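You operate a simulated robot arm through the tools that you are given. There is no shell and no other tool. Be economical: measure what you need, move in short steps, check, and stop when the job is done.

The job below is to be done with a simulated robot arm. You get a single attempt, and the scene is never put back.

TASK
Press the bush into the white sleeve to depth 2.
Fine: take it from the row by the small press; set the press's depth dial to 2; leave the slide out with the sleeve in it.

The check looks at the end state, three seconds after you hand in, the way a careful person would. Anything else that was tipped, shoved, dropped, spilled or broken makes it a failure.

THE ROBOT
A 6-joint arm with a two-finger parallel gripper, fixed in place. Base frame: the origin is at the foot of the arm, x ahead of it, y to its left, z up; the work surface is at about z = 0. Lengths are in m, angles in rad, forces in N, time in s.
With the tool pointing down near the work surface it reaches from about 0.14 to 0.58 m from the base axis. Its first joint turns from -1.152 to 1.152 rad. Payload 2.1 kg.
Tool frame: the origin (TCP) lies between the finger pads and is the grasp point; the fingertips stand 0.03 m ahead of it; z points along the fingers, y is the line along which they close. The gripper opens to 0.094 m. The fingers are 0.028 m wide and 0.01 m thick; the gripper's body (0.05 by 0.096 m) begins 0.055 m behind the TCP.
Orientation is told as [roll, pitch, yaw] about the base's x, y, z axes, in that order, counted from this pose: with the fingers straight down and closing along the base's y, the tool's x points along the base's -x, its y along +y and its z along -z.

THE INTERFACE
- The arm moves only by the tool jog_arm. Its argument "motion" is a list of rows, each an object of numbers (a shift or turn left out is 0, a gripper value left out holds the last): "tx", "ty", "tz": the shift along the base's x, y, z in m; "rx", "ry", "rz": the turn, a rotation vector about the base's x, y, z in rad; "jaw": the finger opening in m, from 0 to 0.094. In form: [{"tx": .., "ty": .., "tz": .., "rx": .., "ry": .., "rz": .., "jaw": ..}, ...]. A call has 1 to 12 rows; each row is the pose to reach, as a shift and turn from the pose commanded when the call began. Rows are played at 5 a second. More than 0.05 m and 0.15 rad between two rows, or a gripper value outside its range, and nothing of the call is played. Where a pose cannot be reached the arm comes as near as it can. A force on the tool above 60 N (or 10 N above the force at the start of the call, whichever is more), or a blocked arm, ends the call early, and 0.2 s more pass. The fingers move at their own pace (about 0.072 m/s each) and stop on an object; they squeeze with about 24 N. The grip force told is the motor's: it shows also when the fingers shut on nothing. Time passes only in rows, and 0.2 s behind the last, so rows that repeat a pose let the fingers close. It gives the time, the measured TCP pose, the force on the tool (base axes), the opening and the grip force at its end, in the units of the frame above (readings bear some noise), with the torque about the TCP (base axes, N m) and any sound that the robot's microphone picked up.
- Cameras (640 x 400 px; columns grow to the right, rows downward): "scene" is fixed at [0.048, -0.3521, 0.4724]; the picture's right is [0.89, -0.45, 0.00], its down [-0.23, -0.45, -0.86] and it looks along [0.39, 0.77, -0.50] (base axes); focal length 281 px, centre (320, 200). "wrist" rides on the gripper at [0.076, 0.014, -0.102] in the tool frame; the picture's right is [-0.18, 0.98, 0.00], its down [-0.75, -0.14, -0.64] and it looks along [-0.63, -0.12, 0.77] (tool axes); focal length 243 px, centre (320, 200). There is no depth. A picture from a camera that has moved, and an enlarged one, comes with that camera's place and axes in the base frame and with its lens. The place of the scene camera against the robot may be out by one fixed shift of up to 0.025 m in any direction.
- camera(camera): a new picture of that camera. It takes no simulated time.
- close_up(camera, box): a new picture of the part [left, top, right, bottom] of that camera's present view, enlarged. It takes no simulated time.
- hand_in(): hands the job in; it is judged then, once.

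Work in short steps. Places have to be worked out from the pictures, the camera data and where the tool is seen: move nearer, look again, correct. Check each grasp and each placing, and mend what went wrong. You have 120 turns and 76 pictures in all, those below and enlarged ones among them. Open the gripper and draw the arm clear of the work before you hand the job in, unless the task says otherwise; then end with one line.

The tools are called as a command line: name --argument value ..., lists and objects as JSON in quotes. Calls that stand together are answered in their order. jog_arm: Moves the arm, as the interface text tells. Its arguments: {"type":"object","properties":{"motion":{"type":"array","items":{"type":"object","properties":{"tx":{"type":"number"},"ty":{"type":"number"},"tz":{"type":"number"},"rx":{"type":"number"},"ry":{"type":"number"},"rz":{"type":"number"},"jaw":{"type":"number"}}}}},"required":["motion"]} The other tools are called the same way: camera (camera) takes a picture; close_up (camera, box) takes an enlarged picture of a part of a camera's view; hand_in () hands the job in.

At the start:

```text
time_s: 0.0
eef_pos: [0.2789, 0.1849, 0.3707]
tool_rot: [0.0, 0.0, -0.001]
ft_force: [-0.5, 0.8, 0.5]
torque: [0.02, -0.01, 0.01]
grip_width: 0.094
grip_force: 0.1
```

scene: 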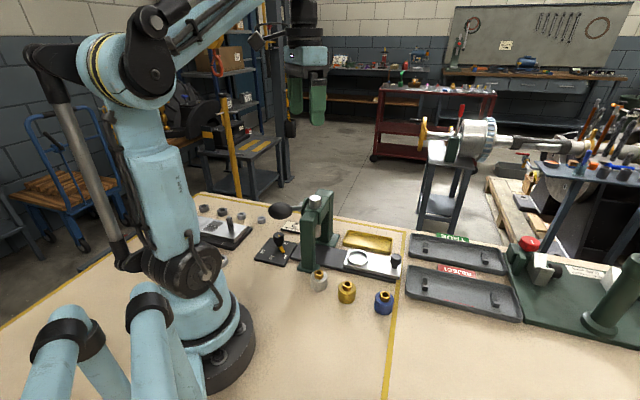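
wrist: 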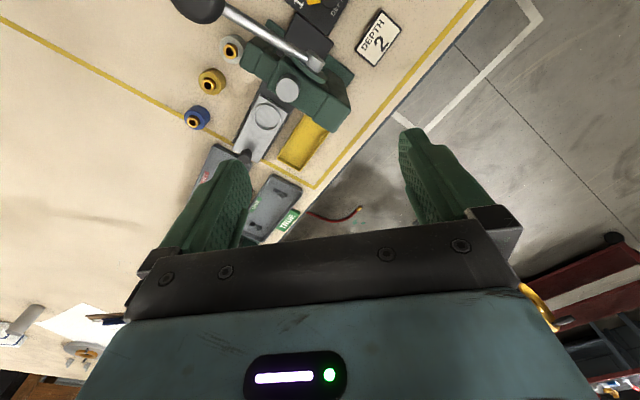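

I begin with close-ups of the press area from both cameras to understand the machine.

close_up --camera "scene" --box '[180, 180, 420, 330]'

close_up --camera "wrist" --box '[140, 0, 420, 175]'

```text
2.67 times, centred on (300, 255) of scene
camera zoom: at [0.048, -0.3521, 0.4724], right [0.89, -0.45, 0.0], down [-0.23, -0.45, -0.86], along [0.39, 0.77, -0.5], focal length 750 px, centre (373, 53)
```

zoom: 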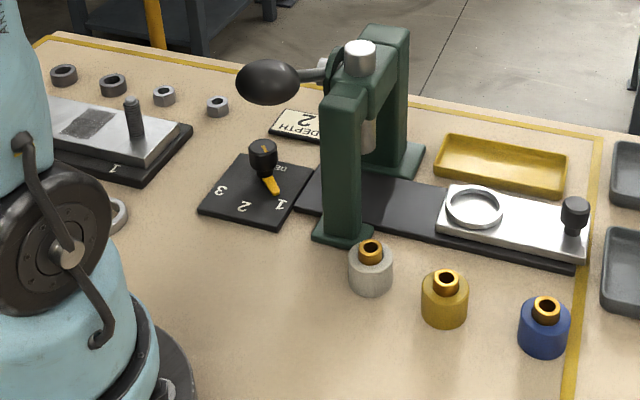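

```text
2.29 times, centred on (280, 88) of wrist
camera zoom: at [0.2035, 0.1976, 0.4739], right [0.18, 0.98, 0.0], down [0.75, -0.14, 0.64], along [0.63, -0.12, -0.77], focal length 555 px, centre (411, 457)
```

zoom: 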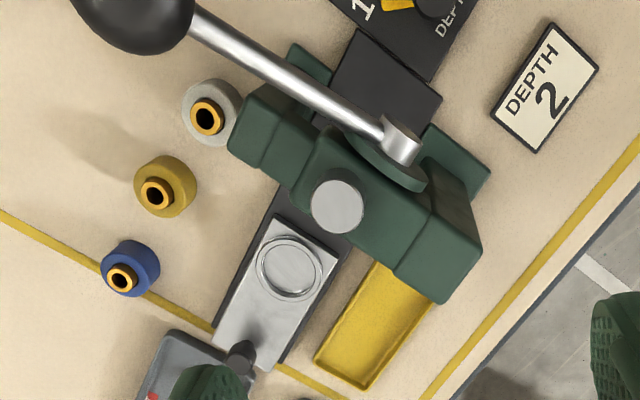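

The white sleeve seems to be near (0.24, 0.05), the slide's recess near (0.355, 0.067), its knob near (0.417, 0.003), the lever ball near (0.186, 0.09, 0.19), and the dial near (0.21, 0.22). I move back, staying high, for a better wrist view.

jog_arm --motion '[{"tx": -0.03, "ty": -0.03}, {"tx": -0.06, "ty": -0.06}, {"tx": -0.08, "ty": -0.08}, {"tx": -0.08, "ty": -0.08}]'

camera --camera "wrist"

close_up --camera "wrist" --box '[200, 0, 440, 150]'

```text
time_s: 1.0
eef_pos: [0.1982, 0.1043, 0.3708]
tool_rot: [0.003, -0.001, 0.0]
ft_force: [-0.6, -0.3, -0.4]
torque: [0.01, 0.0, -0.01]
grip_width: 0.0939
grip_force: 0.1
```

```text
71 pictures are left
camera wrist: at [0.1235, 0.1176, 0.4742], right [0.18, 0.98, 0.0], down [0.75, -0.14, 0.64], along [0.63, -0.12, -0.77], focal length 243 px, centre (320, 200)
```

wrist: 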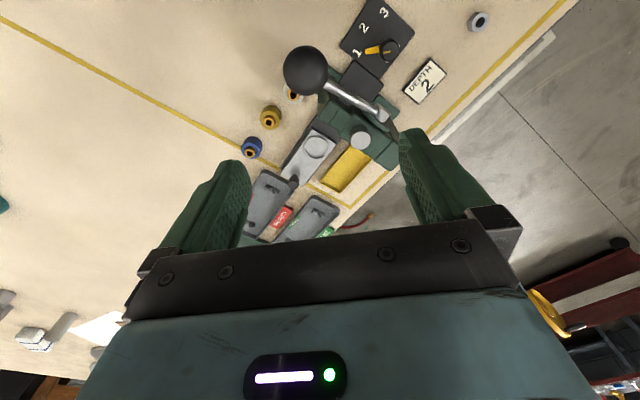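

```text
2.67 times, centred on (320, 75) of wrist
camera zoom: at [0.1235, 0.1176, 0.4742], right [0.18, 0.98, 0.0], down [0.75, -0.14, 0.64], along [0.63, -0.12, -0.77], focal length 647 px, centre (320, 533)
```

zoom: 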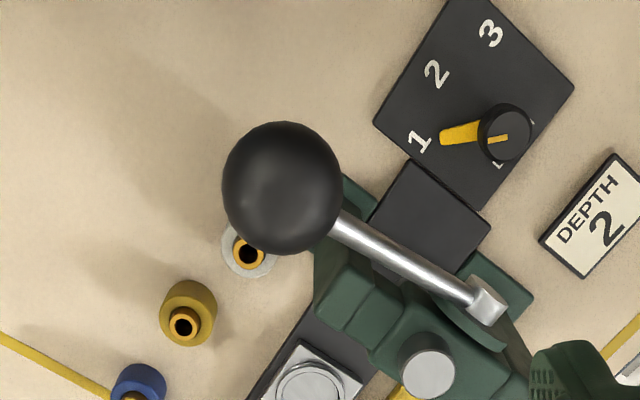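

The second view lets me triangulate: ball at about (0.181, 0.09, 0.188), sleeve (0.243, 0.047), ram (0.28, 0.144), dial knob (0.207, 0.212). I'll go over the dial for a closer look before setting it.

jog_arm --motion '[{"tx": 0.02, "ty": 0.03}, {"tx": 0.03, "ty": 0.06}, {"tx": 0.03, "ty": 0.1}, {"tx": 0.03, "ty": 0.11, "tz": -0.03}, {"tx": 0.03, "ty": 0.11, "tz": -0.07}, {"tx": 0.03, "ty": 0.11, "tz": -0.11}, {"tx": 0.03, "ty": 0.11, "tz": -0.11}]'

close_up --camera "wrist" --box '[160, 0, 480, 200]'

```text
time_s: 2.6
eef_pos: [0.2279, 0.2123, 0.2591]
tool_rot: [0.002, 0.0, 0.0]
ft_force: [-0.7, -0.2, -0.2]
torque: [0.01, 0.0, 0.01]
grip_width: 0.0941
grip_force: 0.1
```

```text
2.00 times, centred on (320, 100) of wrist
camera zoom: at [0.1521, 0.2258, 0.3629], right [0.18, 0.98, 0.0], down [0.75, -0.14, 0.64], along [0.63, -0.12, -0.77], focal length 485 px, centre (320, 400)
```

zoom: 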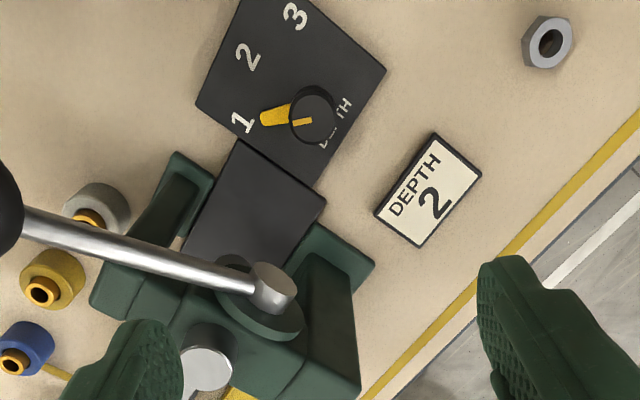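

The dial pointer is at 1; the knob is at (0.205, 0.211) with its top at z≈0.036, and mark 2 is about 45° clockwise seen from above. I lower over it with the jaw partly closed and check.

jog_arm --motion '[{"tx": -0.012, "jaw": 0.055}, {"tx": -0.023, "ty": -0.002, "tz": -0.04}, {"tx": -0.023, "ty": -0.002, "tz": -0.08}, {"tx": -0.023, "ty": -0.002, "tz": -0.12}, {"tx": -0.023, "ty": -0.002, "tz": -0.15}, {"tx": -0.023, "ty": -0.002, "tz": -0.17}, {"tx": -0.023, "ty": -0.002, "tz": -0.17}]'

camera --camera "wrist"

close_up --camera "scene" --box '[180, 130, 420, 280]'

```text
time_s: 4.2
eef_pos: [0.2054, 0.2118, 0.092]
tool_rot: [0.002, -0.001, 0.001]
ft_force: [0.2, -0.1, -1.1]
torque: [0.02, 0.0, 0.0]
grip_width: 0.055
grip_force: 0.0
```

```text
68 pictures are left
camera wrist: at [0.1306, 0.2258, 0.1937], right [0.18, 0.98, 0.0], down [0.75, -0.14, 0.64], along [0.63, -0.12, -0.77], focal length 243 px, centre (320, 200)
```

wrist: 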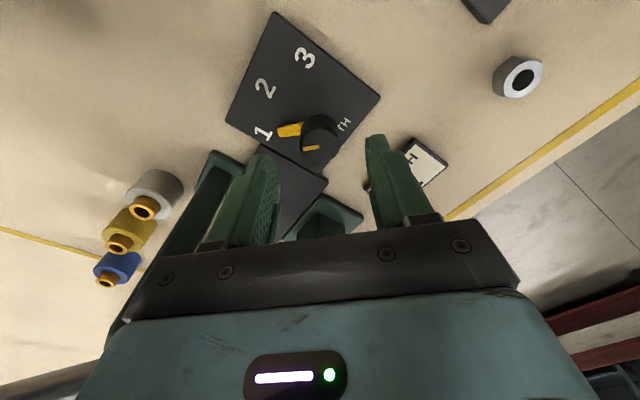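

```text
2.67 times, centred on (300, 205) of scene
camera zoom: at [0.0479, -0.3521, 0.4724], right [0.89, -0.45, 0.0], down [-0.23, -0.45, -0.86], along [0.39, 0.77, -0.5], focal length 750 px, centre (373, 187)
```

zoom: 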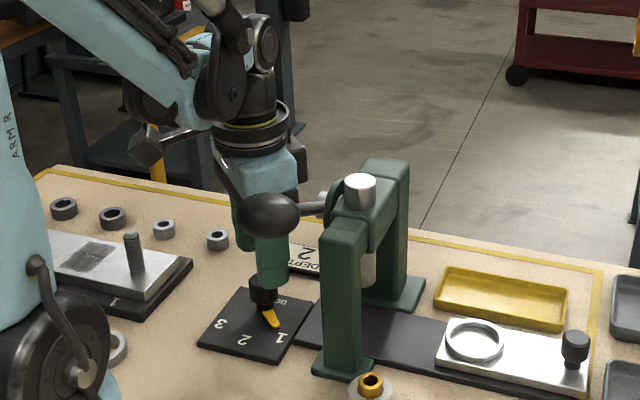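

The fingers straddle the knob and everything has clearance. I lower 0.038 m and close on the knob.

jog_arm --motion '[{"tz": -0.02}, {"tz": -0.039}, {"tz": -0.039}, {"tz": -0.039, "jaw": 0.02}, {"tz": -0.039, "jaw": 0.02}, {"tz": -0.039, "jaw": 0.02}]'

close_up --camera "wrist" --box '[200, 50, 440, 200]'

```text
time_s: 5.6
eef_pos: [0.2054, 0.2123, 0.0516]
tool_rot: [0.002, -0.001, 0.0]
ft_force: [1.5, 3.1, -19.7]
torque: [-0.13, 0.19, 0.01]
grip_width: 0.0276
grip_force: 44.6
```

```text
2.67 times, centred on (320, 125) of wrist
camera zoom: at [0.1292, 0.2258, 0.1547], right [0.18, 0.98, 0.0], down [0.75, -0.14, 0.64], along [0.63, -0.12, -0.77], focal length 647 px, centre (320, 400)
```

zoom: 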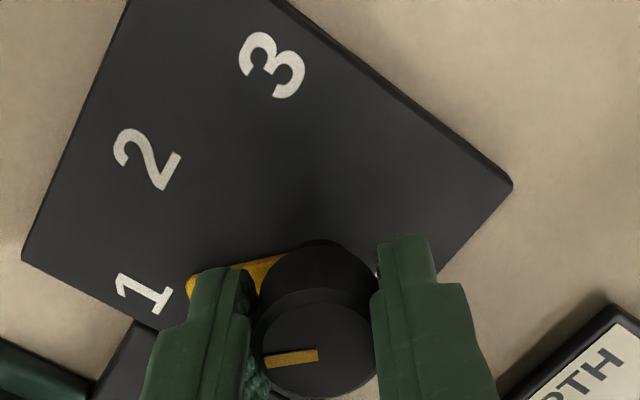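

The knob is gripped (0.0276 m). Now I turn it 45° clockwise in small steps, easing up 1 mm.

jog_arm --motion '[{"tz": 0.001}, {"tz": 0.001, "rz": -0.1}, {"tz": 0.001, "rz": -0.2}, {"tz": 0.001, "rz": -0.3}, {"tz": 0.001, "rz": -0.4}, {"tz": 0.001, "rz": -0.5}, {"tz": 0.001, "rz": -0.6}, {"tz": 0.001, "rz": -0.7}, {"tz": 0.001, "rz": -0.785}, {"tz": 0.001, "rz": -0.785}]'

close_up --camera "wrist" --box '[200, 50, 440, 200]'

```text
time_s: 6.5
eef_pos: [0.2017, 0.2134, 0.0535]
tool_rot: [0.0, 0.01, -0.208]
ft_force: [-12.8, -9.5, 6.5]
torque: [-1.0, -0.59, 0.05]
grip_width: 0.0295
grip_force: 7.7
stopped in row 4: the force on the tool passed its limit at 64 N (the readings are from after the stop); the commanded pose is now the measured one
```

```text
2.67 times, centred on (320, 125) of wrist
camera zoom: at [0.1321, 0.2427, 0.1573], right [0.39, 0.92, 0.0], down [0.71, -0.3, 0.63], along [0.58, -0.25, -0.77], focal length 647 px, centre (320, 400)
```

zoom: 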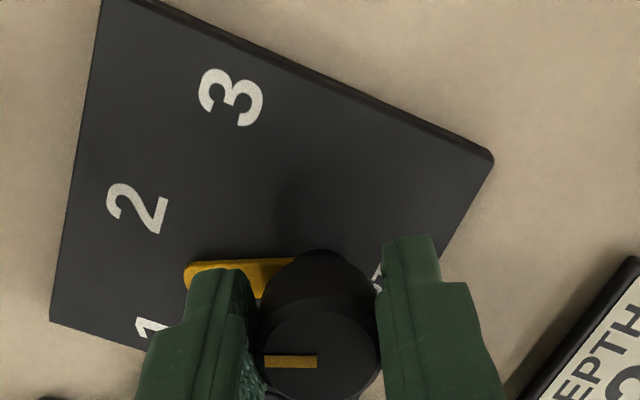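

The call stopped on force. I look at the scene to find what touches.

close_up --camera "scene" --box '[220, 130, 364, 220]'

camera --camera "wrist"

```text
4.44 times, centred on (292, 175) of scene
camera zoom: at [0.0479, -0.3521, 0.4724], right [0.89, -0.45, 0.0], down [-0.23, -0.45, -0.86], along [0.39, 0.77, -0.5], focal length 1249 px, centre (444, 311)
```

zoom: 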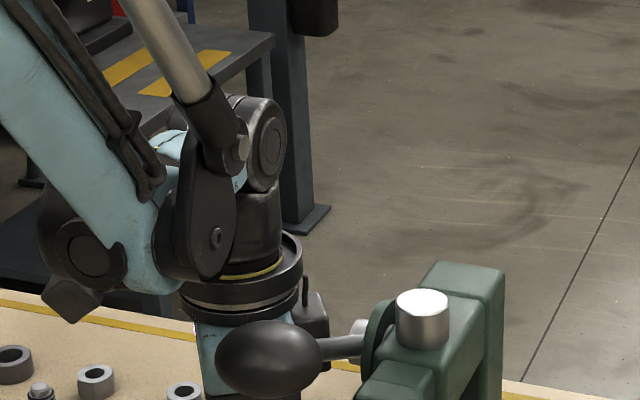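

```text
63 pictures are left
camera wrist: at [0.1321, 0.2427, 0.1573], right [0.39, 0.92, 0.0], down [0.71, -0.3, 0.63], along [0.58, -0.25, -0.77], focal length 243 px, centre (320, 200)
```

wrist: 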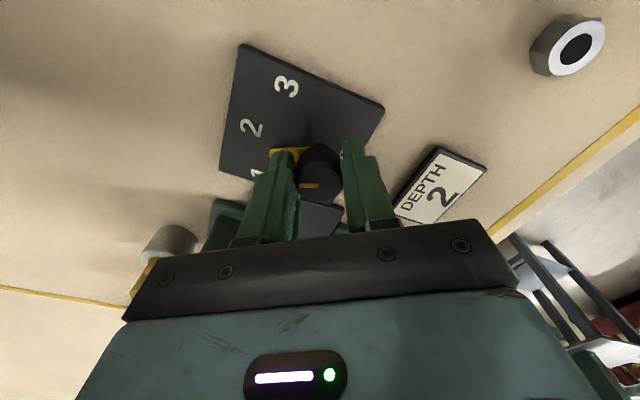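

The pointer turned by about 0.2 rad before the stop. I open the jaw slightly to see whether the force came from the grip or from a collision with the lever hub.

jog_arm --motion '[{"jaw": 0.045}, {"jaw": 0.045}]'

close_up --camera "scene" --box '[244, 170, 364, 245]'

```text
time_s: 7.1
eef_pos: [0.2033, 0.2151, 0.053]
tool_rot: [0.005, 0.007, -0.21]
ft_force: [-7.2, 5.1, -4.7]
torque: [-0.32, -0.37, 0.08]
grip_width: 0.0449
grip_force: 0.1
```

```text
5.33 times, centred on (304, 208) of scene
camera zoom: at [0.048, -0.3521, 0.4725], right [0.89, -0.45, 0.0], down [-0.23, -0.45, -0.86], along [0.39, 0.77, -0.5], focal length 1499 px, centre (405, 160)
```

zoom: 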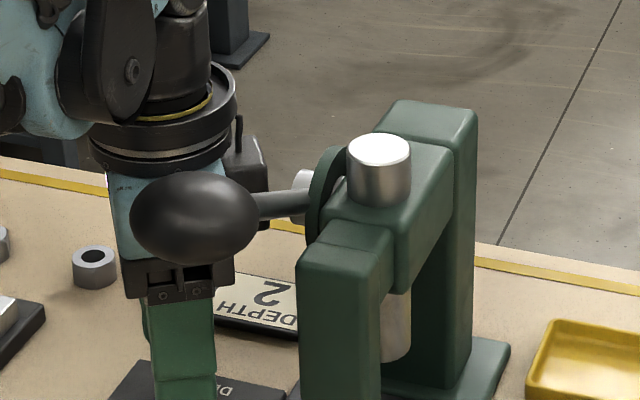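

The residual force points to a contact at roughly TCP + (0.044, -0.019, 0.08), so the block on the gripper's back is bearing on the lever hub. I back off, rise, and undo the yaw. Next I'll regrip with the tool leaning away from the hub.

jog_arm --motion '[{"tx": -0.01, "ty": 0.004}, {"tx": -0.01, "ty": 0.004, "tz": 0.04}, {"tx": -0.01, "ty": 0.004, "tz": 0.06, "rz": 0.1}, {"tx": -0.01, "ty": 0.004, "tz": 0.06, "rz": 0.21}, {"tx": -0.01, "ty": 0.004, "tz": 0.06, "rz": 0.21}]'

close_up --camera "wrist" --box '[160, 0, 480, 200]'

```text
time_s: 8.3
eef_pos: [0.1936, 0.2195, 0.1146]
tool_rot: [0.005, 0.008, -0.001]
ft_force: [-0.3, 0.0, 0.4]
torque: [0.0, 0.01, 0.02]
grip_width: 0.0449
grip_force: 0.0
```

```text
2.00 times, centred on (320, 100) of wrist
camera zoom: at [0.1181, 0.2324, 0.2179], right [0.18, 0.98, 0.0], down [0.76, -0.14, 0.64], along [0.62, -0.11, -0.77], focal length 485 px, centre (320, 400)
```

zoom: 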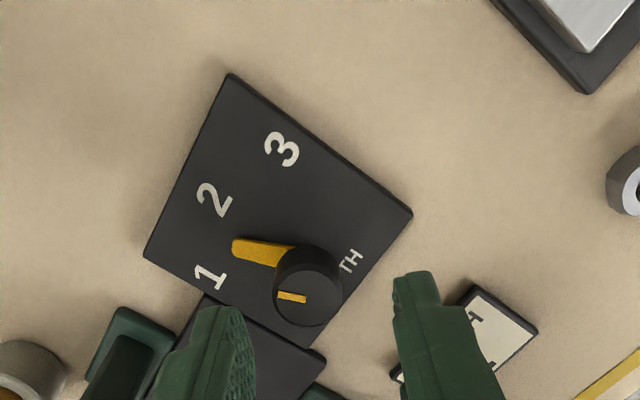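

Free again. The pointer now sits about 20° short of 2. I lean the tool 0.25 rad away from the hub and come down on the knob again.

jog_arm --motion '[{"ry": -0.13}, {"tx": 0.0066, "ty": -0.0085, "ry": -0.25}, {"tx": 0.0066, "ty": -0.0085, "tz": -0.035, "ry": -0.25}, {"tx": 0.0066, "ty": -0.0085, "tz": -0.06, "ry": -0.25}, {"tx": 0.0066, "ty": -0.0085, "tz": -0.06, "ry": -0.25}]'

close_up --camera "wrist" --box '[160, 40, 480, 240]'

```text
time_s: 9.5
eef_pos: [0.199, 0.2114, 0.0537]
tool_rot: [0.005, -0.243, -0.001]
ft_force: [0.2, 0.0, 0.2]
torque: [0.0, 0.0, -0.01]
grip_width: 0.0451
grip_force: 0.0
```

```text
2.00 times, centred on (320, 140) of wrist
camera zoom: at [0.1013, 0.2244, 0.1365], right [0.18, 0.98, 0.05], down [0.58, -0.15, 0.8], along [0.8, -0.11, -0.59], focal length 485 px, centre (320, 320)
```

zoom: 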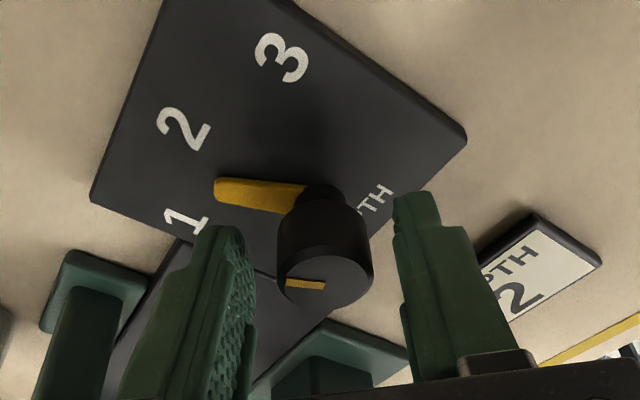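

Clear of contact and centred. Close, then turn a further 0.34 rad about the knob.

jog_arm --motion '[{"jaw": 0.02}, {"jaw": 0.02}, {"jaw": 0.02}]'

jog_arm --motion '[{"rz": -0.09, "ty": 0.0005}, {"rz": -0.18, "ty": 0.001}, {"rz": -0.26, "ty": 0.0015}, {"rz": -0.34, "ty": 0.002}, {"rz": -0.34, "ty": 0.002}]'

close_up --camera "wrist" --box '[160, 40, 480, 240]'

```text
time_s: 10.3
eef_pos: [0.1993, 0.2116, 0.0552]
tool_rot: [0.008, -0.24, 0.0]
ft_force: [0.4, 15.8, -17.4]
torque: [-0.07, -0.22, 0.09]
grip_width: 0.0277
grip_force: 44.9
```

```text
time_s: 11.5
eef_pos: [0.1991, 0.2133, 0.0533]
tool_rot: [0.009, -0.24, -0.342]
ft_force: [-11.3, 23.9, 25.4]
torque: [-0.02, 0.03, 0.06]
grip_width: 0.0277
grip_force: 44.4
```

```text
2.00 times, centred on (320, 140) of wrist
camera zoom: at [0.1122, 0.2589, 0.1363], right [0.5, 0.87, 0.05], down [0.5, -0.33, 0.8], along [0.71, -0.37, -0.6], focal length 485 px, centre (320, 320)
```

zoom: 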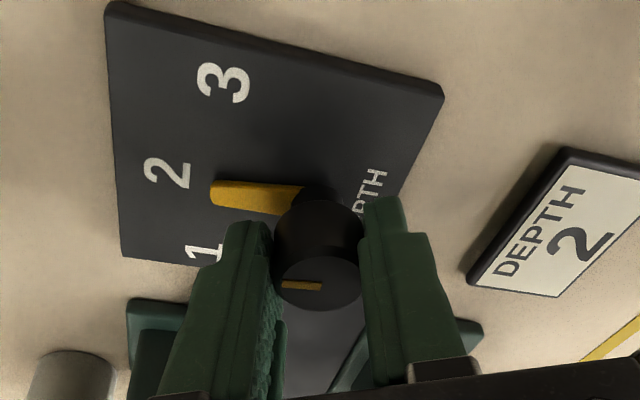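

The pointer is within about 3° of 2. I turn a touch more, release and rise clear.

jog_arm --motion '[{"rz": -0.045}, {"rz": -0.045}, {"rz": -0.045, "jaw": 0.05}, {"rz": -0.045, "jaw": 0.05}, {"rz": -0.045, "tz": 0.04, "jaw": 0.05}, {"rz": -0.045, "tz": 0.08, "tx": -0.01, "jaw": 0.05}, {"rz": -0.045, "tz": 0.12, "tx": -0.01}, {"rz": -0.045, "tz": 0.12, "tx": -0.01}]'

close_up --camera "wrist" --box '[160, 40, 480, 240]'

```text
time_s: 13.3
eef_pos: [0.1901, 0.2138, 0.1731]
tool_rot: [0.004, -0.244, -0.386]
ft_force: [-0.3, -0.3, 0.5]
torque: [0.0, -0.02, -0.01]
grip_width: 0.0499
grip_force: 0.1
```

```text
2.00 times, centred on (320, 140) of wrist
camera zoom: at [0.1046, 0.2627, 0.2553], right [0.53, 0.84, 0.05], down [0.48, -0.35, 0.8], along [0.7, -0.41, -0.59], focal length 485 px, centre (320, 320)
```

zoom: 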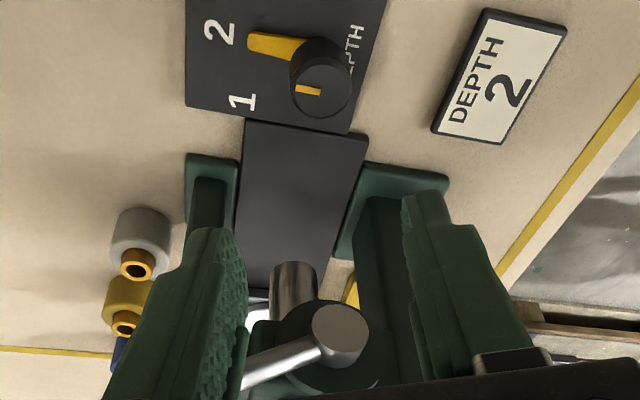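

The dial is exactly at 2. Now I rise well clear and level the tool before yawing towards 90° for the sleeve.

jog_arm --motion '[{"tz": 0.05}, {"tz": 0.1}, {"tz": 0.14, "rx": 0.046, "ry": 0.113}, {"tz": 0.17, "rx": 0.092, "ry": 0.226}, {"tz": 0.17, "ty": -0.04, "rx": 0.092, "ry": 0.226}, {"tz": 0.17, "ty": -0.08, "rx": 0.092, "ry": 0.226}, {"tz": 0.17, "ty": -0.12, "tx": 0.02, "rx": 0.092, "ry": 0.226}, {"tz": 0.17, "ty": -0.16, "tx": 0.05, "rx": 0.092, "ry": 0.226}, {"tz": 0.17, "ty": -0.18, "tx": 0.055, "rx": 0.092, "ry": 0.226}, {"tz": 0.17, "ty": -0.18, "tx": 0.055, "rx": 0.092, "ry": 0.226}]'

jog_arm --motion '[{"rz": 0.14}, {"rz": 0.28}, {"rz": 0.42}, {"rz": 0.56}, {"rz": 0.7}, {"rz": 0.84}, {"rz": 0.98}, {"rz": 0.98}]'

jog_arm --motion '[{"rz": 0.14}, {"rz": 0.28}, {"rz": 0.42}, {"rz": 0.56}, {"rz": 0.7}, {"rz": 0.84}, {"rz": 0.976}, {"rz": 0.976}]'

camera --camera "wrist"

```text
time_s: 15.5
eef_pos: [0.2445, 0.0304, 0.3451]
tool_rot: [0.006, 0.002, -0.387]
ft_force: [-0.5, 0.3, 0.2]
torque: [-0.02, 0.02, -0.02]
grip_width: 0.0502
grip_force: 0.1
```

```text
time_s: 17.3
eef_pos: [0.245, 0.0318, 0.345]
tool_rot: [0.006, 0.002, 0.598]
ft_force: [-0.8, -0.2, 0.3]
torque: [0.0, 0.0, 0.01]
grip_width: 0.05
grip_force: 0.1
```

```text
time_s: 19.1
eef_pos: [0.2442, 0.0317, 0.3426]
tool_rot: [0.004, 0.001, 1.573]
ft_force: [0.5, -0.3, 0.1]
torque: [0.01, -0.02, 0.02]
grip_width: 0.05
grip_force: 0.0
```

```text
57 pictures are left
camera wrist: at [0.2317, -0.0442, 0.4465], right [-0.98, 0.18, 0.01], down [0.14, 0.76, 0.64], along [0.11, 0.63, -0.77], focal length 243 px, centre (320, 200)
```

wrist: 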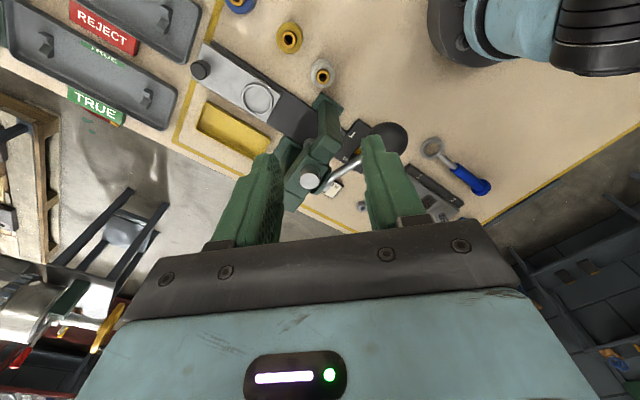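

Yaw 90° works and the arm is clear. Now I lean the tool 0.35 rad towards -y (away from ball and column) and come lower to look at the sleeve.

jog_arm --motion '[{"rx": 0.12, "ty": -0.01, "tz": -0.03}, {"rx": 0.24, "ty": -0.03, "tz": -0.06}, {"rx": 0.35, "ty": -0.05, "tz": -0.09}, {"rx": 0.35, "ty": -0.05, "tz": -0.13}, {"rx": 0.35, "ty": -0.05, "tz": -0.17}, {"rx": 0.35, "ty": -0.05, "tz": -0.2}, {"rx": 0.35, "ty": -0.05, "tz": -0.2, "jaw": 0.066}]'

camera --camera "wrist"

close_up --camera "scene" --box '[220, 170, 420, 320]'

```text
time_s: 20.7
eef_pos: [0.2461, -0.0163, 0.1408]
tool_rot: [0.005, -0.348, 1.569]
ft_force: [-0.3, 0.6, -0.3]
torque: [-0.02, 0.02, 0.0]
grip_width: 0.0661
grip_force: 0.1
```

```text
56 pictures are left
camera wrist: at [0.2327, -0.1224, 0.2119], right [-0.98, 0.17, 0.07], down [0.15, 0.49, 0.86], along [0.11, 0.85, -0.51], focal length 243 px, centre (320, 200)
```

wrist: 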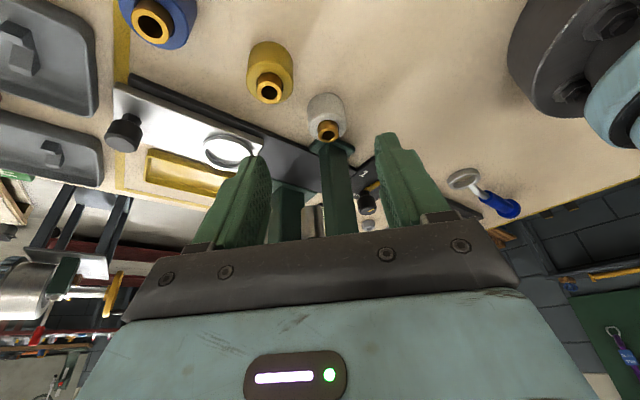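

```text
2.67 times, centred on (320, 245) of scene
camera zoom: at [0.0479, -0.3521, 0.4724], right [0.89, -0.45, 0.0], down [-0.23, -0.45, -0.86], along [0.39, 0.77, -0.5], focal length 750 px, centre (320, 80)
```

zoom: 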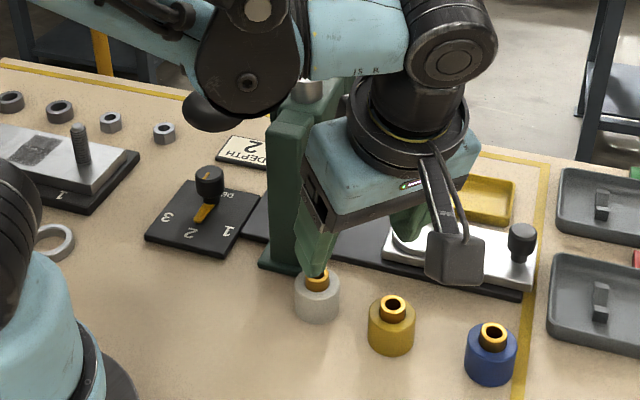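

The bush top is at about (0.241, 0.045, 0.035). The arm's wrist joint looks near the ball, so I approach partway and check again.

jog_arm --motion '[{"tx": -0.003, "ty": 0.025, "tz": -0.02}, {"tx": -0.005, "ty": 0.055, "tz": -0.045}, {"tx": -0.005, "ty": 0.055, "tz": -0.05}]'

close_up --camera "scene" --box '[220, 130, 420, 280]'

camera --camera "wrist"

```text
time_s: 21.5
eef_pos: [0.24, 0.0404, 0.0941]
tool_rot: [0.007, -0.347, 1.571]
ft_force: [0.0, 0.5, -0.9]
torque: [0.01, 0.04, 0.02]
grip_width: 0.0657
grip_force: 0.1
```

```text
2.67 times, centred on (320, 205) of scene
camera zoom: at [0.048, -0.3521, 0.4724], right [0.89, -0.45, 0.0], down [-0.23, -0.45, -0.86], along [0.39, 0.77, -0.5], focal length 750 px, centre (320, 187)
```

zoom: 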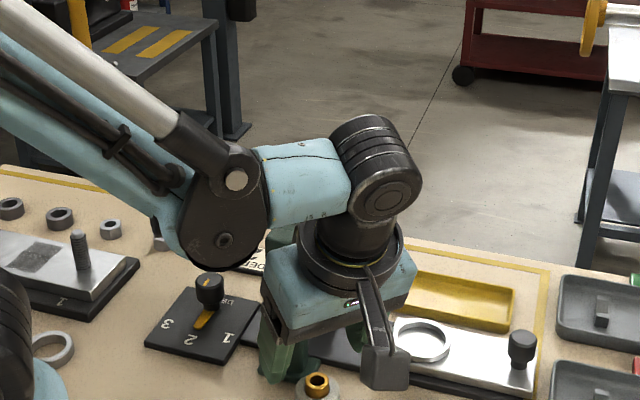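

```text
53 pictures are left
camera wrist: at [0.2263, -0.0672, 0.1653], right [-0.98, 0.17, 0.07], down [0.15, 0.49, 0.86], along [0.11, 0.85, -0.51], focal length 243 px, centre (320, 200)
```

wrist: 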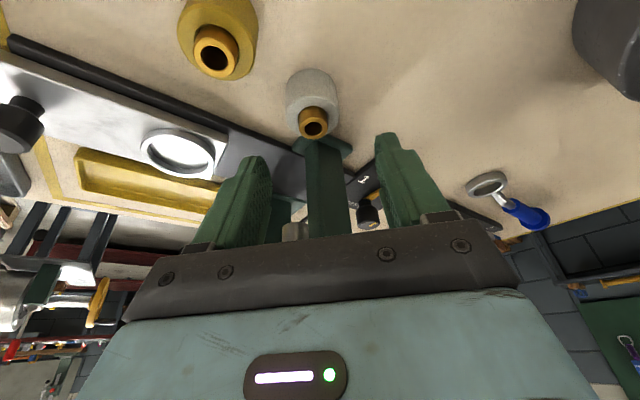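

Clearance to the ball looks adequate and forces are nil; the sleeve is at (0.241, 0.0465). I descend so the pads straddle the sleeve.

jog_arm --motion '[{"tz": -0.02, "tx": 0.001}, {"tz": -0.04, "tx": 0.001}, {"tz": -0.054, "tx": 0.001}, {"tz": -0.054, "tx": 0.001}]'

camera --camera "wrist"

close_up --camera "scene" --box '[220, 130, 420, 280]'

```text
time_s: 22.5
eef_pos: [0.2407, 0.0393, 0.0388]
tool_rot: [0.008, -0.347, 1.571]
ft_force: [0.6, -0.1, 0.1]
torque: [0.0, -0.03, 0.04]
grip_width: 0.0658
grip_force: 0.1
```

```text
52 pictures are left
camera wrist: at [0.2277, -0.0678, 0.1106], right [-0.98, 0.17, 0.07], down [0.15, 0.49, 0.86], along [0.11, 0.85, -0.51], focal length 243 px, centre (320, 200)
```

wrist: 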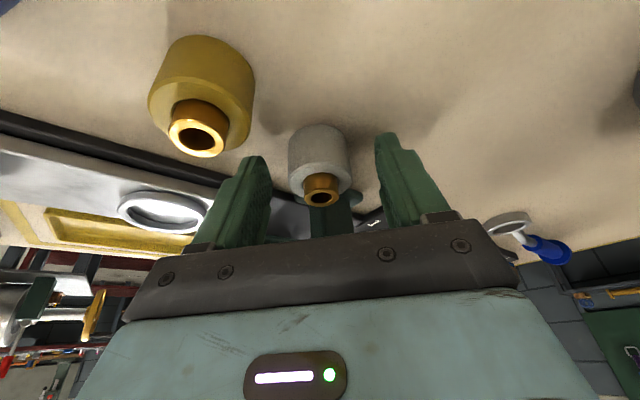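

```text
2.67 times, centred on (320, 205) of scene
camera zoom: at [0.0479, -0.3521, 0.4724], right [0.89, -0.45, 0.0], down [-0.23, -0.45, -0.86], along [0.39, 0.77, -0.5], focal length 750 px, centre (320, 187)
```

zoom: 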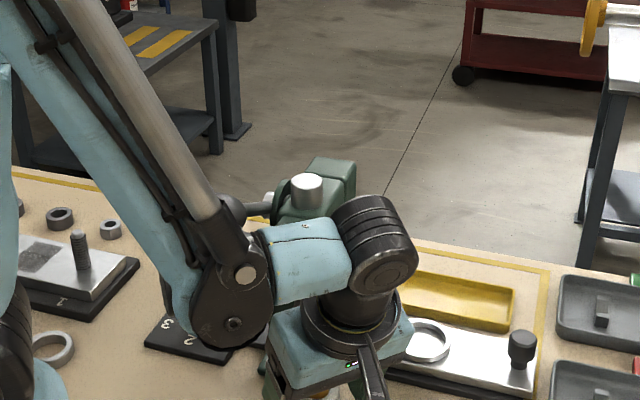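

The sleeve sits between the pads, about centred. I close on it.

jog_arm --motion '[{"jaw": 0.03}, {"jaw": 0.03}, {"jaw": 0.03}, {"jaw": 0.03}]'

close_up --camera "wrist" --box '[200, 80, 440, 230]'

```text
time_s: 23.5
eef_pos: [0.2416, 0.0399, 0.0398]
tool_rot: [0.006, -0.345, 1.57]
ft_force: [-0.7, -0.2, 0.1]
torque: [-0.01, -0.04, -0.01]
grip_width: 0.037
grip_force: 23.5
```

```text
2.67 times, centred on (320, 155) of wrist
camera zoom: at [0.2279, -0.0678, 0.1108], right [-0.98, 0.17, 0.07], down [0.15, 0.49, 0.86], along [0.11, 0.85, -0.51], focal length 647 px, centre (320, 320)
```

zoom: 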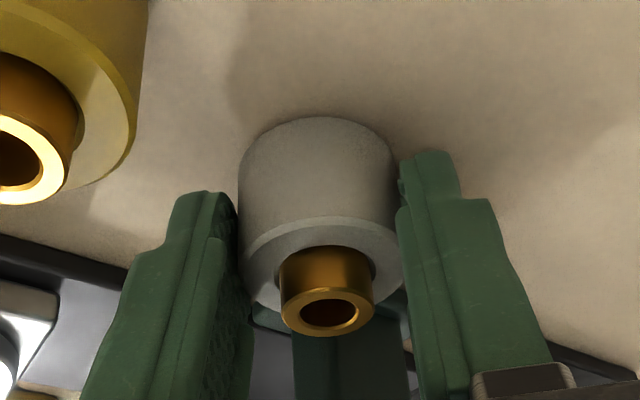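

Gripped at 0.037 m. I lift straight up and carry it in +x towards the slide, then look.

jog_arm --motion '[{"tz": 0.03}, {"tz": 0.07}, {"tz": 0.09}, {"tz": 0.09, "ty": -0.01, "tx": 0.03}, {"tz": 0.09, "ty": -0.01, "tx": 0.07}, {"tz": 0.09, "ty": 0.0, "tx": 0.1}, {"tz": 0.09, "ty": 0.01, "tx": 0.114}, {"tz": 0.09, "ty": 0.01, "tx": 0.114}]'

camera --camera "wrist"

close_up --camera "scene" --box '[240, 170, 440, 320]'

```text
time_s: 25.3
eef_pos: [0.3547, 0.0479, 0.1284]
tool_rot: [0.004, -0.347, 1.569]
ft_force: [-0.2, 0.1, -2.0]
torque: [0.0, 0.01, -0.02]
grip_width: 0.037
grip_force: 24.4
```

```text
49 pictures are left
camera wrist: at [0.3413, -0.0593, 0.2], right [-0.98, 0.17, 0.07], down [0.15, 0.49, 0.86], along [0.11, 0.85, -0.51], focal length 243 px, centre (320, 200)
```

wrist: 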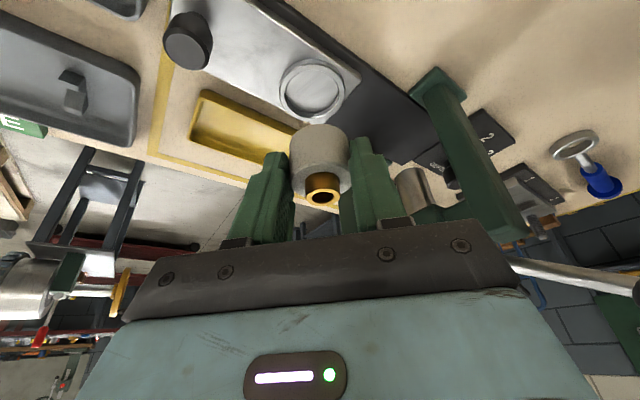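

```text
2.67 times, centred on (340, 245) of scene
camera zoom: at [0.048, -0.3521, 0.4724], right [0.89, -0.45, 0.0], down [-0.23, -0.45, -0.86], along [0.39, 0.77, -0.5], focal length 750 px, centre (267, 80)
```

zoom: 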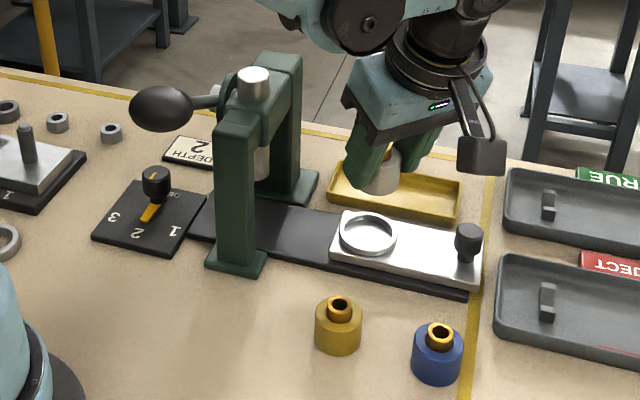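

The ring and sleeve compare to within about 1 cm in y. I shift +0.009 in y, lower to just above the ring and look again.

jog_arm --motion '[{"ty": 0.009}, {"ty": 0.009, "tz": -0.03}, {"ty": 0.009, "tz": -0.05}, {"ty": 0.009, "tz": -0.05}]'

close_up --camera "wrist" --box '[200, 50, 440, 200]'

close_up --camera "scene" --box '[320, 200, 440, 275]'

```text
time_s: 26.3
eef_pos: [0.3554, 0.0569, 0.0773]
tool_rot: [0.006, -0.346, 1.57]
ft_force: [0.3, 0.2, -1.1]
torque: [-0.01, -0.03, 0.0]
grip_width: 0.037
grip_force: 24.0
```

```text
2.67 times, centred on (320, 125) of wrist
camera zoom: at [0.3421, -0.0493, 0.1493], right [-0.98, 0.17, 0.07], down [0.15, 0.49, 0.86], along [0.11, 0.85, -0.51], focal length 647 px, centre (320, 400)
```

zoom: 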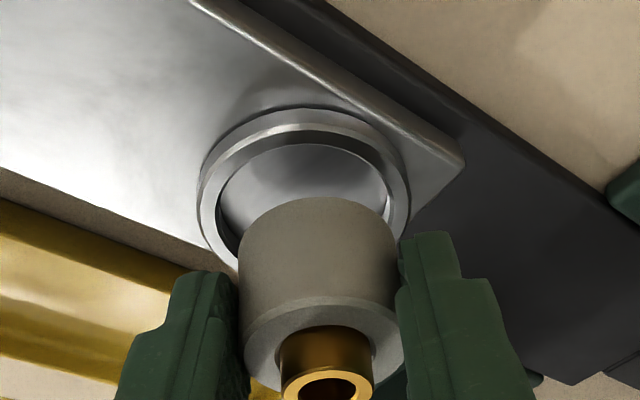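

```text
5.33 times, centred on (380, 238) of scene
camera zoom: at [0.048, -0.3521, 0.4724], right [0.89, -0.45, 0.0], down [-0.23, -0.45, -0.86], along [0.39, 0.77, -0.5], focal length 1499 px, centre (0, 0)
```

zoom: 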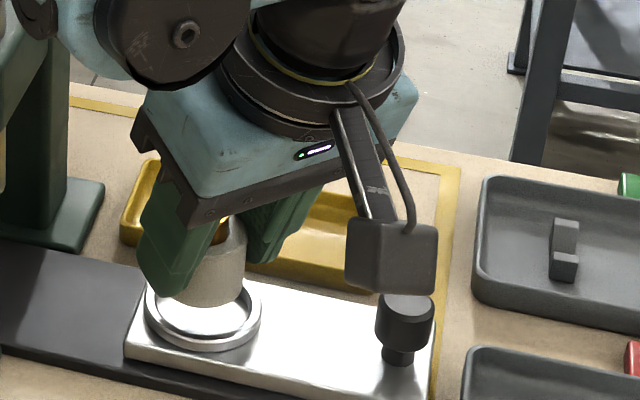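

The sleeve seems about 3–4 mm too far in +y. I correct that, lower another 8 mm and compare once more.

jog_arm --motion '[{"ty": -0.0035}, {"ty": -0.0035, "tz": -0.008}, {"ty": -0.0035, "tz": -0.008}]'

close_up --camera "wrist" --box '[240, 60, 400, 160]'

close_up --camera "scene" --box '[330, 230, 394, 270]'

```text
time_s: 27.1
eef_pos: [0.3542, 0.0544, 0.0706]
tool_rot: [0.007, -0.349, 1.571]
ft_force: [0.0, -0.2, -1.9]
torque: [0.02, 0.0, 0.0]
grip_width: 0.0369
grip_force: 23.6
```

```text
4.00 times, centred on (320, 110) of wrist
camera zoom: at [0.3411, -0.0532, 0.1417], right [-0.98, 0.17, 0.07], down [0.15, 0.49, 0.86], along [0.11, 0.85, -0.51], focal length 970 px, centre (320, 560)
```

zoom: 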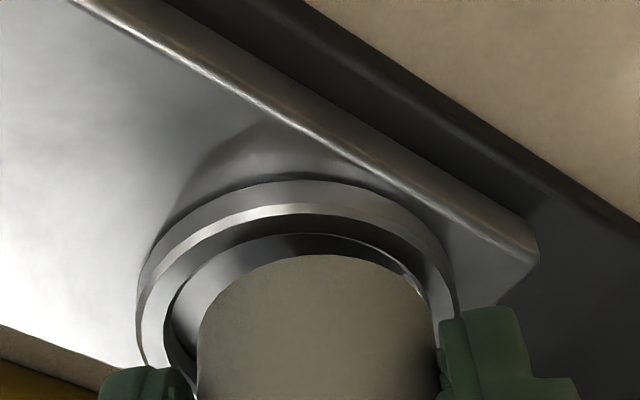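

```text
10.00 times, centred on (362, 250) of scene
camera zoom: at [0.048, -0.3521, 0.4724], right [0.89, -0.45, 0.0], down [-0.23, -0.45, -0.86], along [0.39, 0.77, -0.5], focal length 2811 px, centre (-100, -300)
```

zoom: 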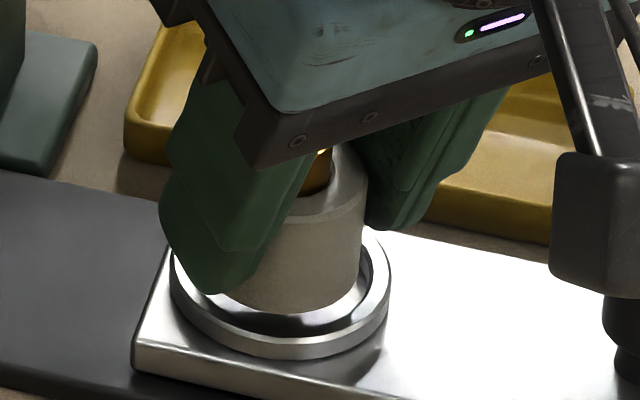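

Steep views from earlier suggest the ring top is lower (z≈0.02) than I assumed, so the sleeve should go about 5 mm back in +y. I apply that and lower 3 mm.

jog_arm --motion '[{"tx": 0.0015, "ty": 0.005}, {"tx": 0.0015, "ty": 0.005, "tz": -0.004}, {"tx": 0.0015, "ty": 0.005, "tz": -0.004}]'

close_up --camera "wrist" --box '[240, 60, 400, 160]'

close_up --camera "scene" --box '[330, 230, 394, 270]'

```text
time_s: 27.9
eef_pos: [0.3552, 0.0586, 0.0669]
tool_rot: [0.008, -0.35, 1.572]
ft_force: [0.1, 0.6, -2.0]
torque: [-0.01, -0.02, -0.01]
grip_width: 0.0369
grip_force: 24.2
```

```text
4.00 times, centred on (320, 110) of wrist
camera zoom: at [0.3429, -0.0481, 0.1385], right [-0.98, 0.17, 0.07], down [0.15, 0.49, 0.86], along [0.11, 0.85, -0.51], focal length 970 px, centre (320, 560)
```

zoom: 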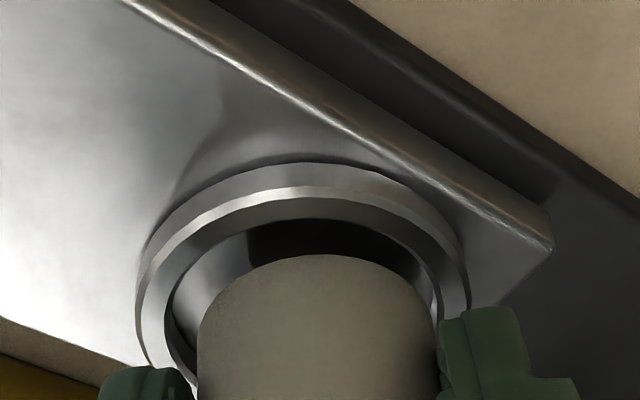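

```text
10.00 times, centred on (362, 250) of scene
camera zoom: at [0.048, -0.3521, 0.4724], right [0.89, -0.45, 0.0], down [-0.23, -0.45, -0.86], along [0.39, 0.77, -0.5], focal length 2811 px, centre (-100, -300)
```

zoom: 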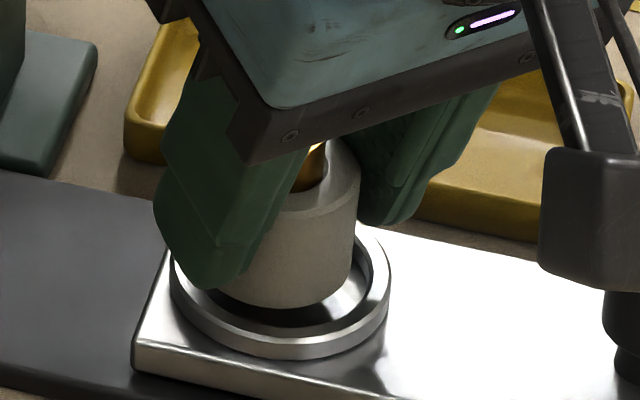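

Closer. I nudge +1 mm in x and lower 4 mm more, watching the force.

jog_arm --motion '[{"tx": 0.0012, "tz": -0.002}, {"tx": 0.0012, "tz": -0.004}, {"tx": 0.0012, "tz": -0.004}]'

close_up --camera "wrist" --box '[240, 60, 400, 160]'

close_up --camera "scene" --box '[330, 230, 394, 270]'

```text
time_s: 28.7
eef_pos: [0.3562, 0.059, 0.0632]
tool_rot: [0.007, -0.347, 1.571]
ft_force: [-0.4, 0.6, -2.6]
torque: [-0.02, 0.02, 0.0]
grip_width: 0.0369
grip_force: 24.0
```

```text
4.00 times, centred on (320, 110) of wrist
camera zoom: at [0.3438, -0.0487, 0.1343], right [-0.98, 0.17, 0.07], down [0.15, 0.49, 0.86], along [0.11, 0.85, -0.51], focal length 970 px, centre (320, 560)
```

zoom: 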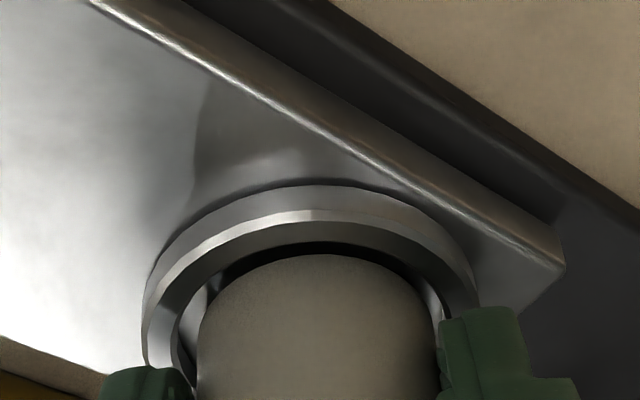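

```text
10.00 times, centred on (362, 250) of scene
camera zoom: at [0.048, -0.3521, 0.4724], right [0.89, -0.45, 0.0], down [-0.23, -0.45, -0.86], along [0.39, 0.77, -0.5], focal length 2811 px, centre (-100, -300)
```

zoom: 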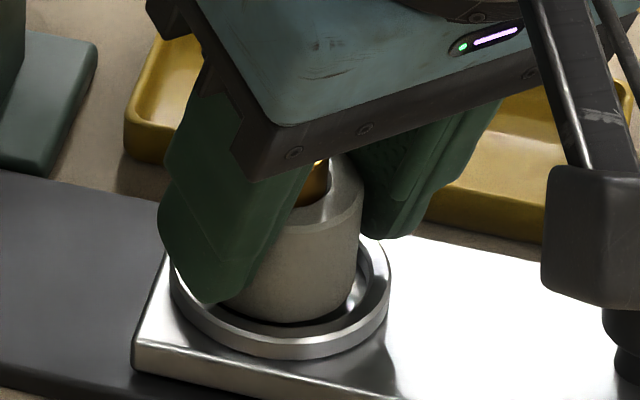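

Nearly concentric now. I shift +1 mm in y and lower in small steps while watching the force for contact.

jog_arm --motion '[{"ty": 0.001, "tz": -0.002}, {"ty": 0.001, "tz": -0.004}, {"ty": 0.001, "tz": -0.004}]'

close_up --camera "scene" --box '[330, 230, 394, 270]'

```text
time_s: 29.6
eef_pos: [0.3564, 0.0595, 0.0598]
tool_rot: [0.009, -0.351, 1.568]
ft_force: [-1.7, -2.5, 16.3]
torque: [-0.14, -0.32, -0.05]
grip_width: 0.0369
grip_force: 23.7
stopped in row 3: the force on the tool passed its limit at 62 N (the readings are from after the stop); the commanded pose is now the measured one
```

```text
10.00 times, centred on (362, 250) of scene
camera zoom: at [0.0479, -0.3521, 0.4725], right [0.89, -0.45, 0.0], down [-0.23, -0.45, -0.86], along [0.39, 0.77, -0.5], focal length 2811 px, centre (-100, -300)
```

zoom: 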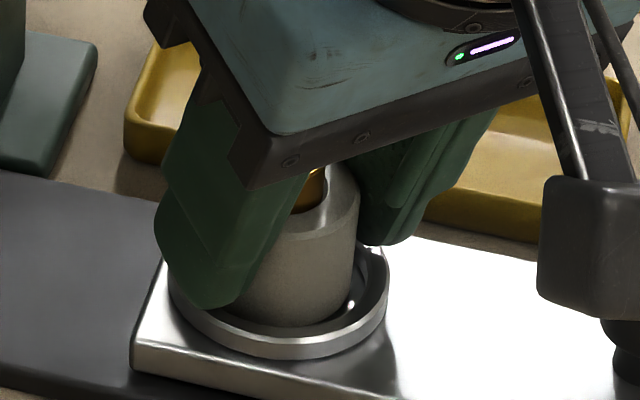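

Contact. The torque suggests it is on the +x side; I check with the wrist view whether it's the fingertip on the rim or the sleeve.

close_up --camera "wrist" --box '[240, 80, 400, 180]'

```text
4.00 times, centred on (320, 130) of wrist
camera zoom: at [0.344, -0.0477, 0.131], right [-0.98, 0.17, 0.07], down [0.15, 0.49, 0.86], along [0.11, 0.86, -0.5], focal length 970 px, centre (320, 480)
```

zoom: 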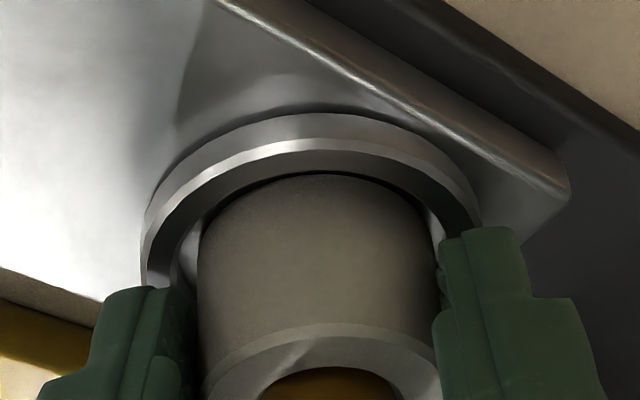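

The sleeve is inside the ring, concentric within about 1 mm. I ease up 1 mm and open, then look.

jog_arm --motion '[{"tz": 0.001}, {"tz": 0.001, "jaw": 0.043}, {"tz": 0.001, "jaw": 0.05}, {"tz": 0.001, "jaw": 0.06}, {"tz": 0.001, "jaw": 0.066}, {"tz": 0.001, "jaw": 0.066}]'

close_up --camera "scene" --box '[330, 230, 394, 270]'

close_up --camera "wrist" --box '[240, 80, 400, 180]'

```text
time_s: 31.0
eef_pos: [0.3565, 0.0603, 0.0609]
tool_rot: [0.007, -0.35, 1.569]
ft_force: [0.5, 0.3, -0.4]
torque: [0.0, 0.01, -0.02]
grip_width: 0.0659
grip_force: 0.1
```

```text
10.00 times, centred on (362, 250) of scene
camera zoom: at [0.048, -0.3521, 0.4724], right [0.89, -0.45, 0.0], down [-0.23, -0.45, -0.86], along [0.39, 0.77, -0.5], focal length 2811 px, centre (-100, -300)
```

zoom: 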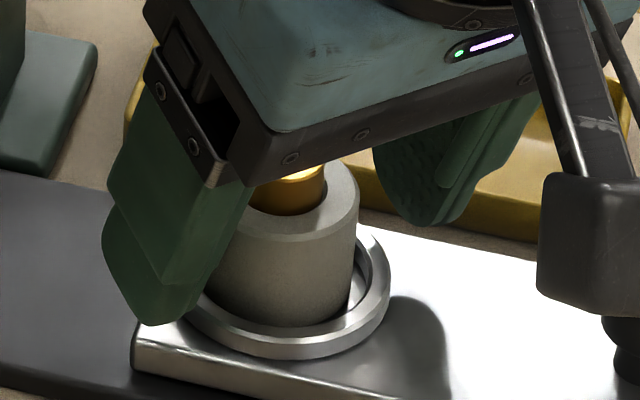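

```text
4.00 times, centred on (320, 130) of wrist
camera zoom: at [0.3441, -0.0474, 0.1315], right [-0.98, 0.17, 0.07], down [0.15, 0.49, 0.86], along [0.11, 0.86, -0.5], focal length 970 px, centre (320, 480)
```

zoom: 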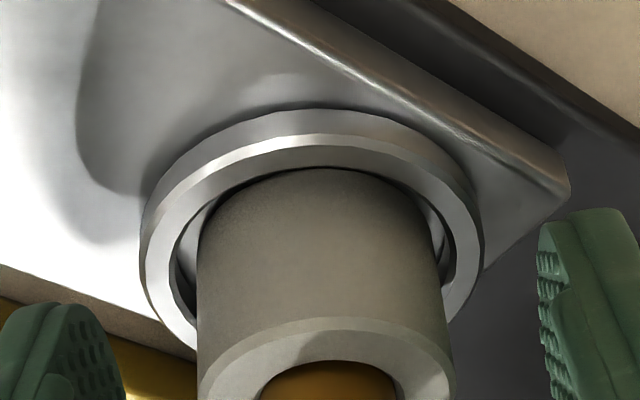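

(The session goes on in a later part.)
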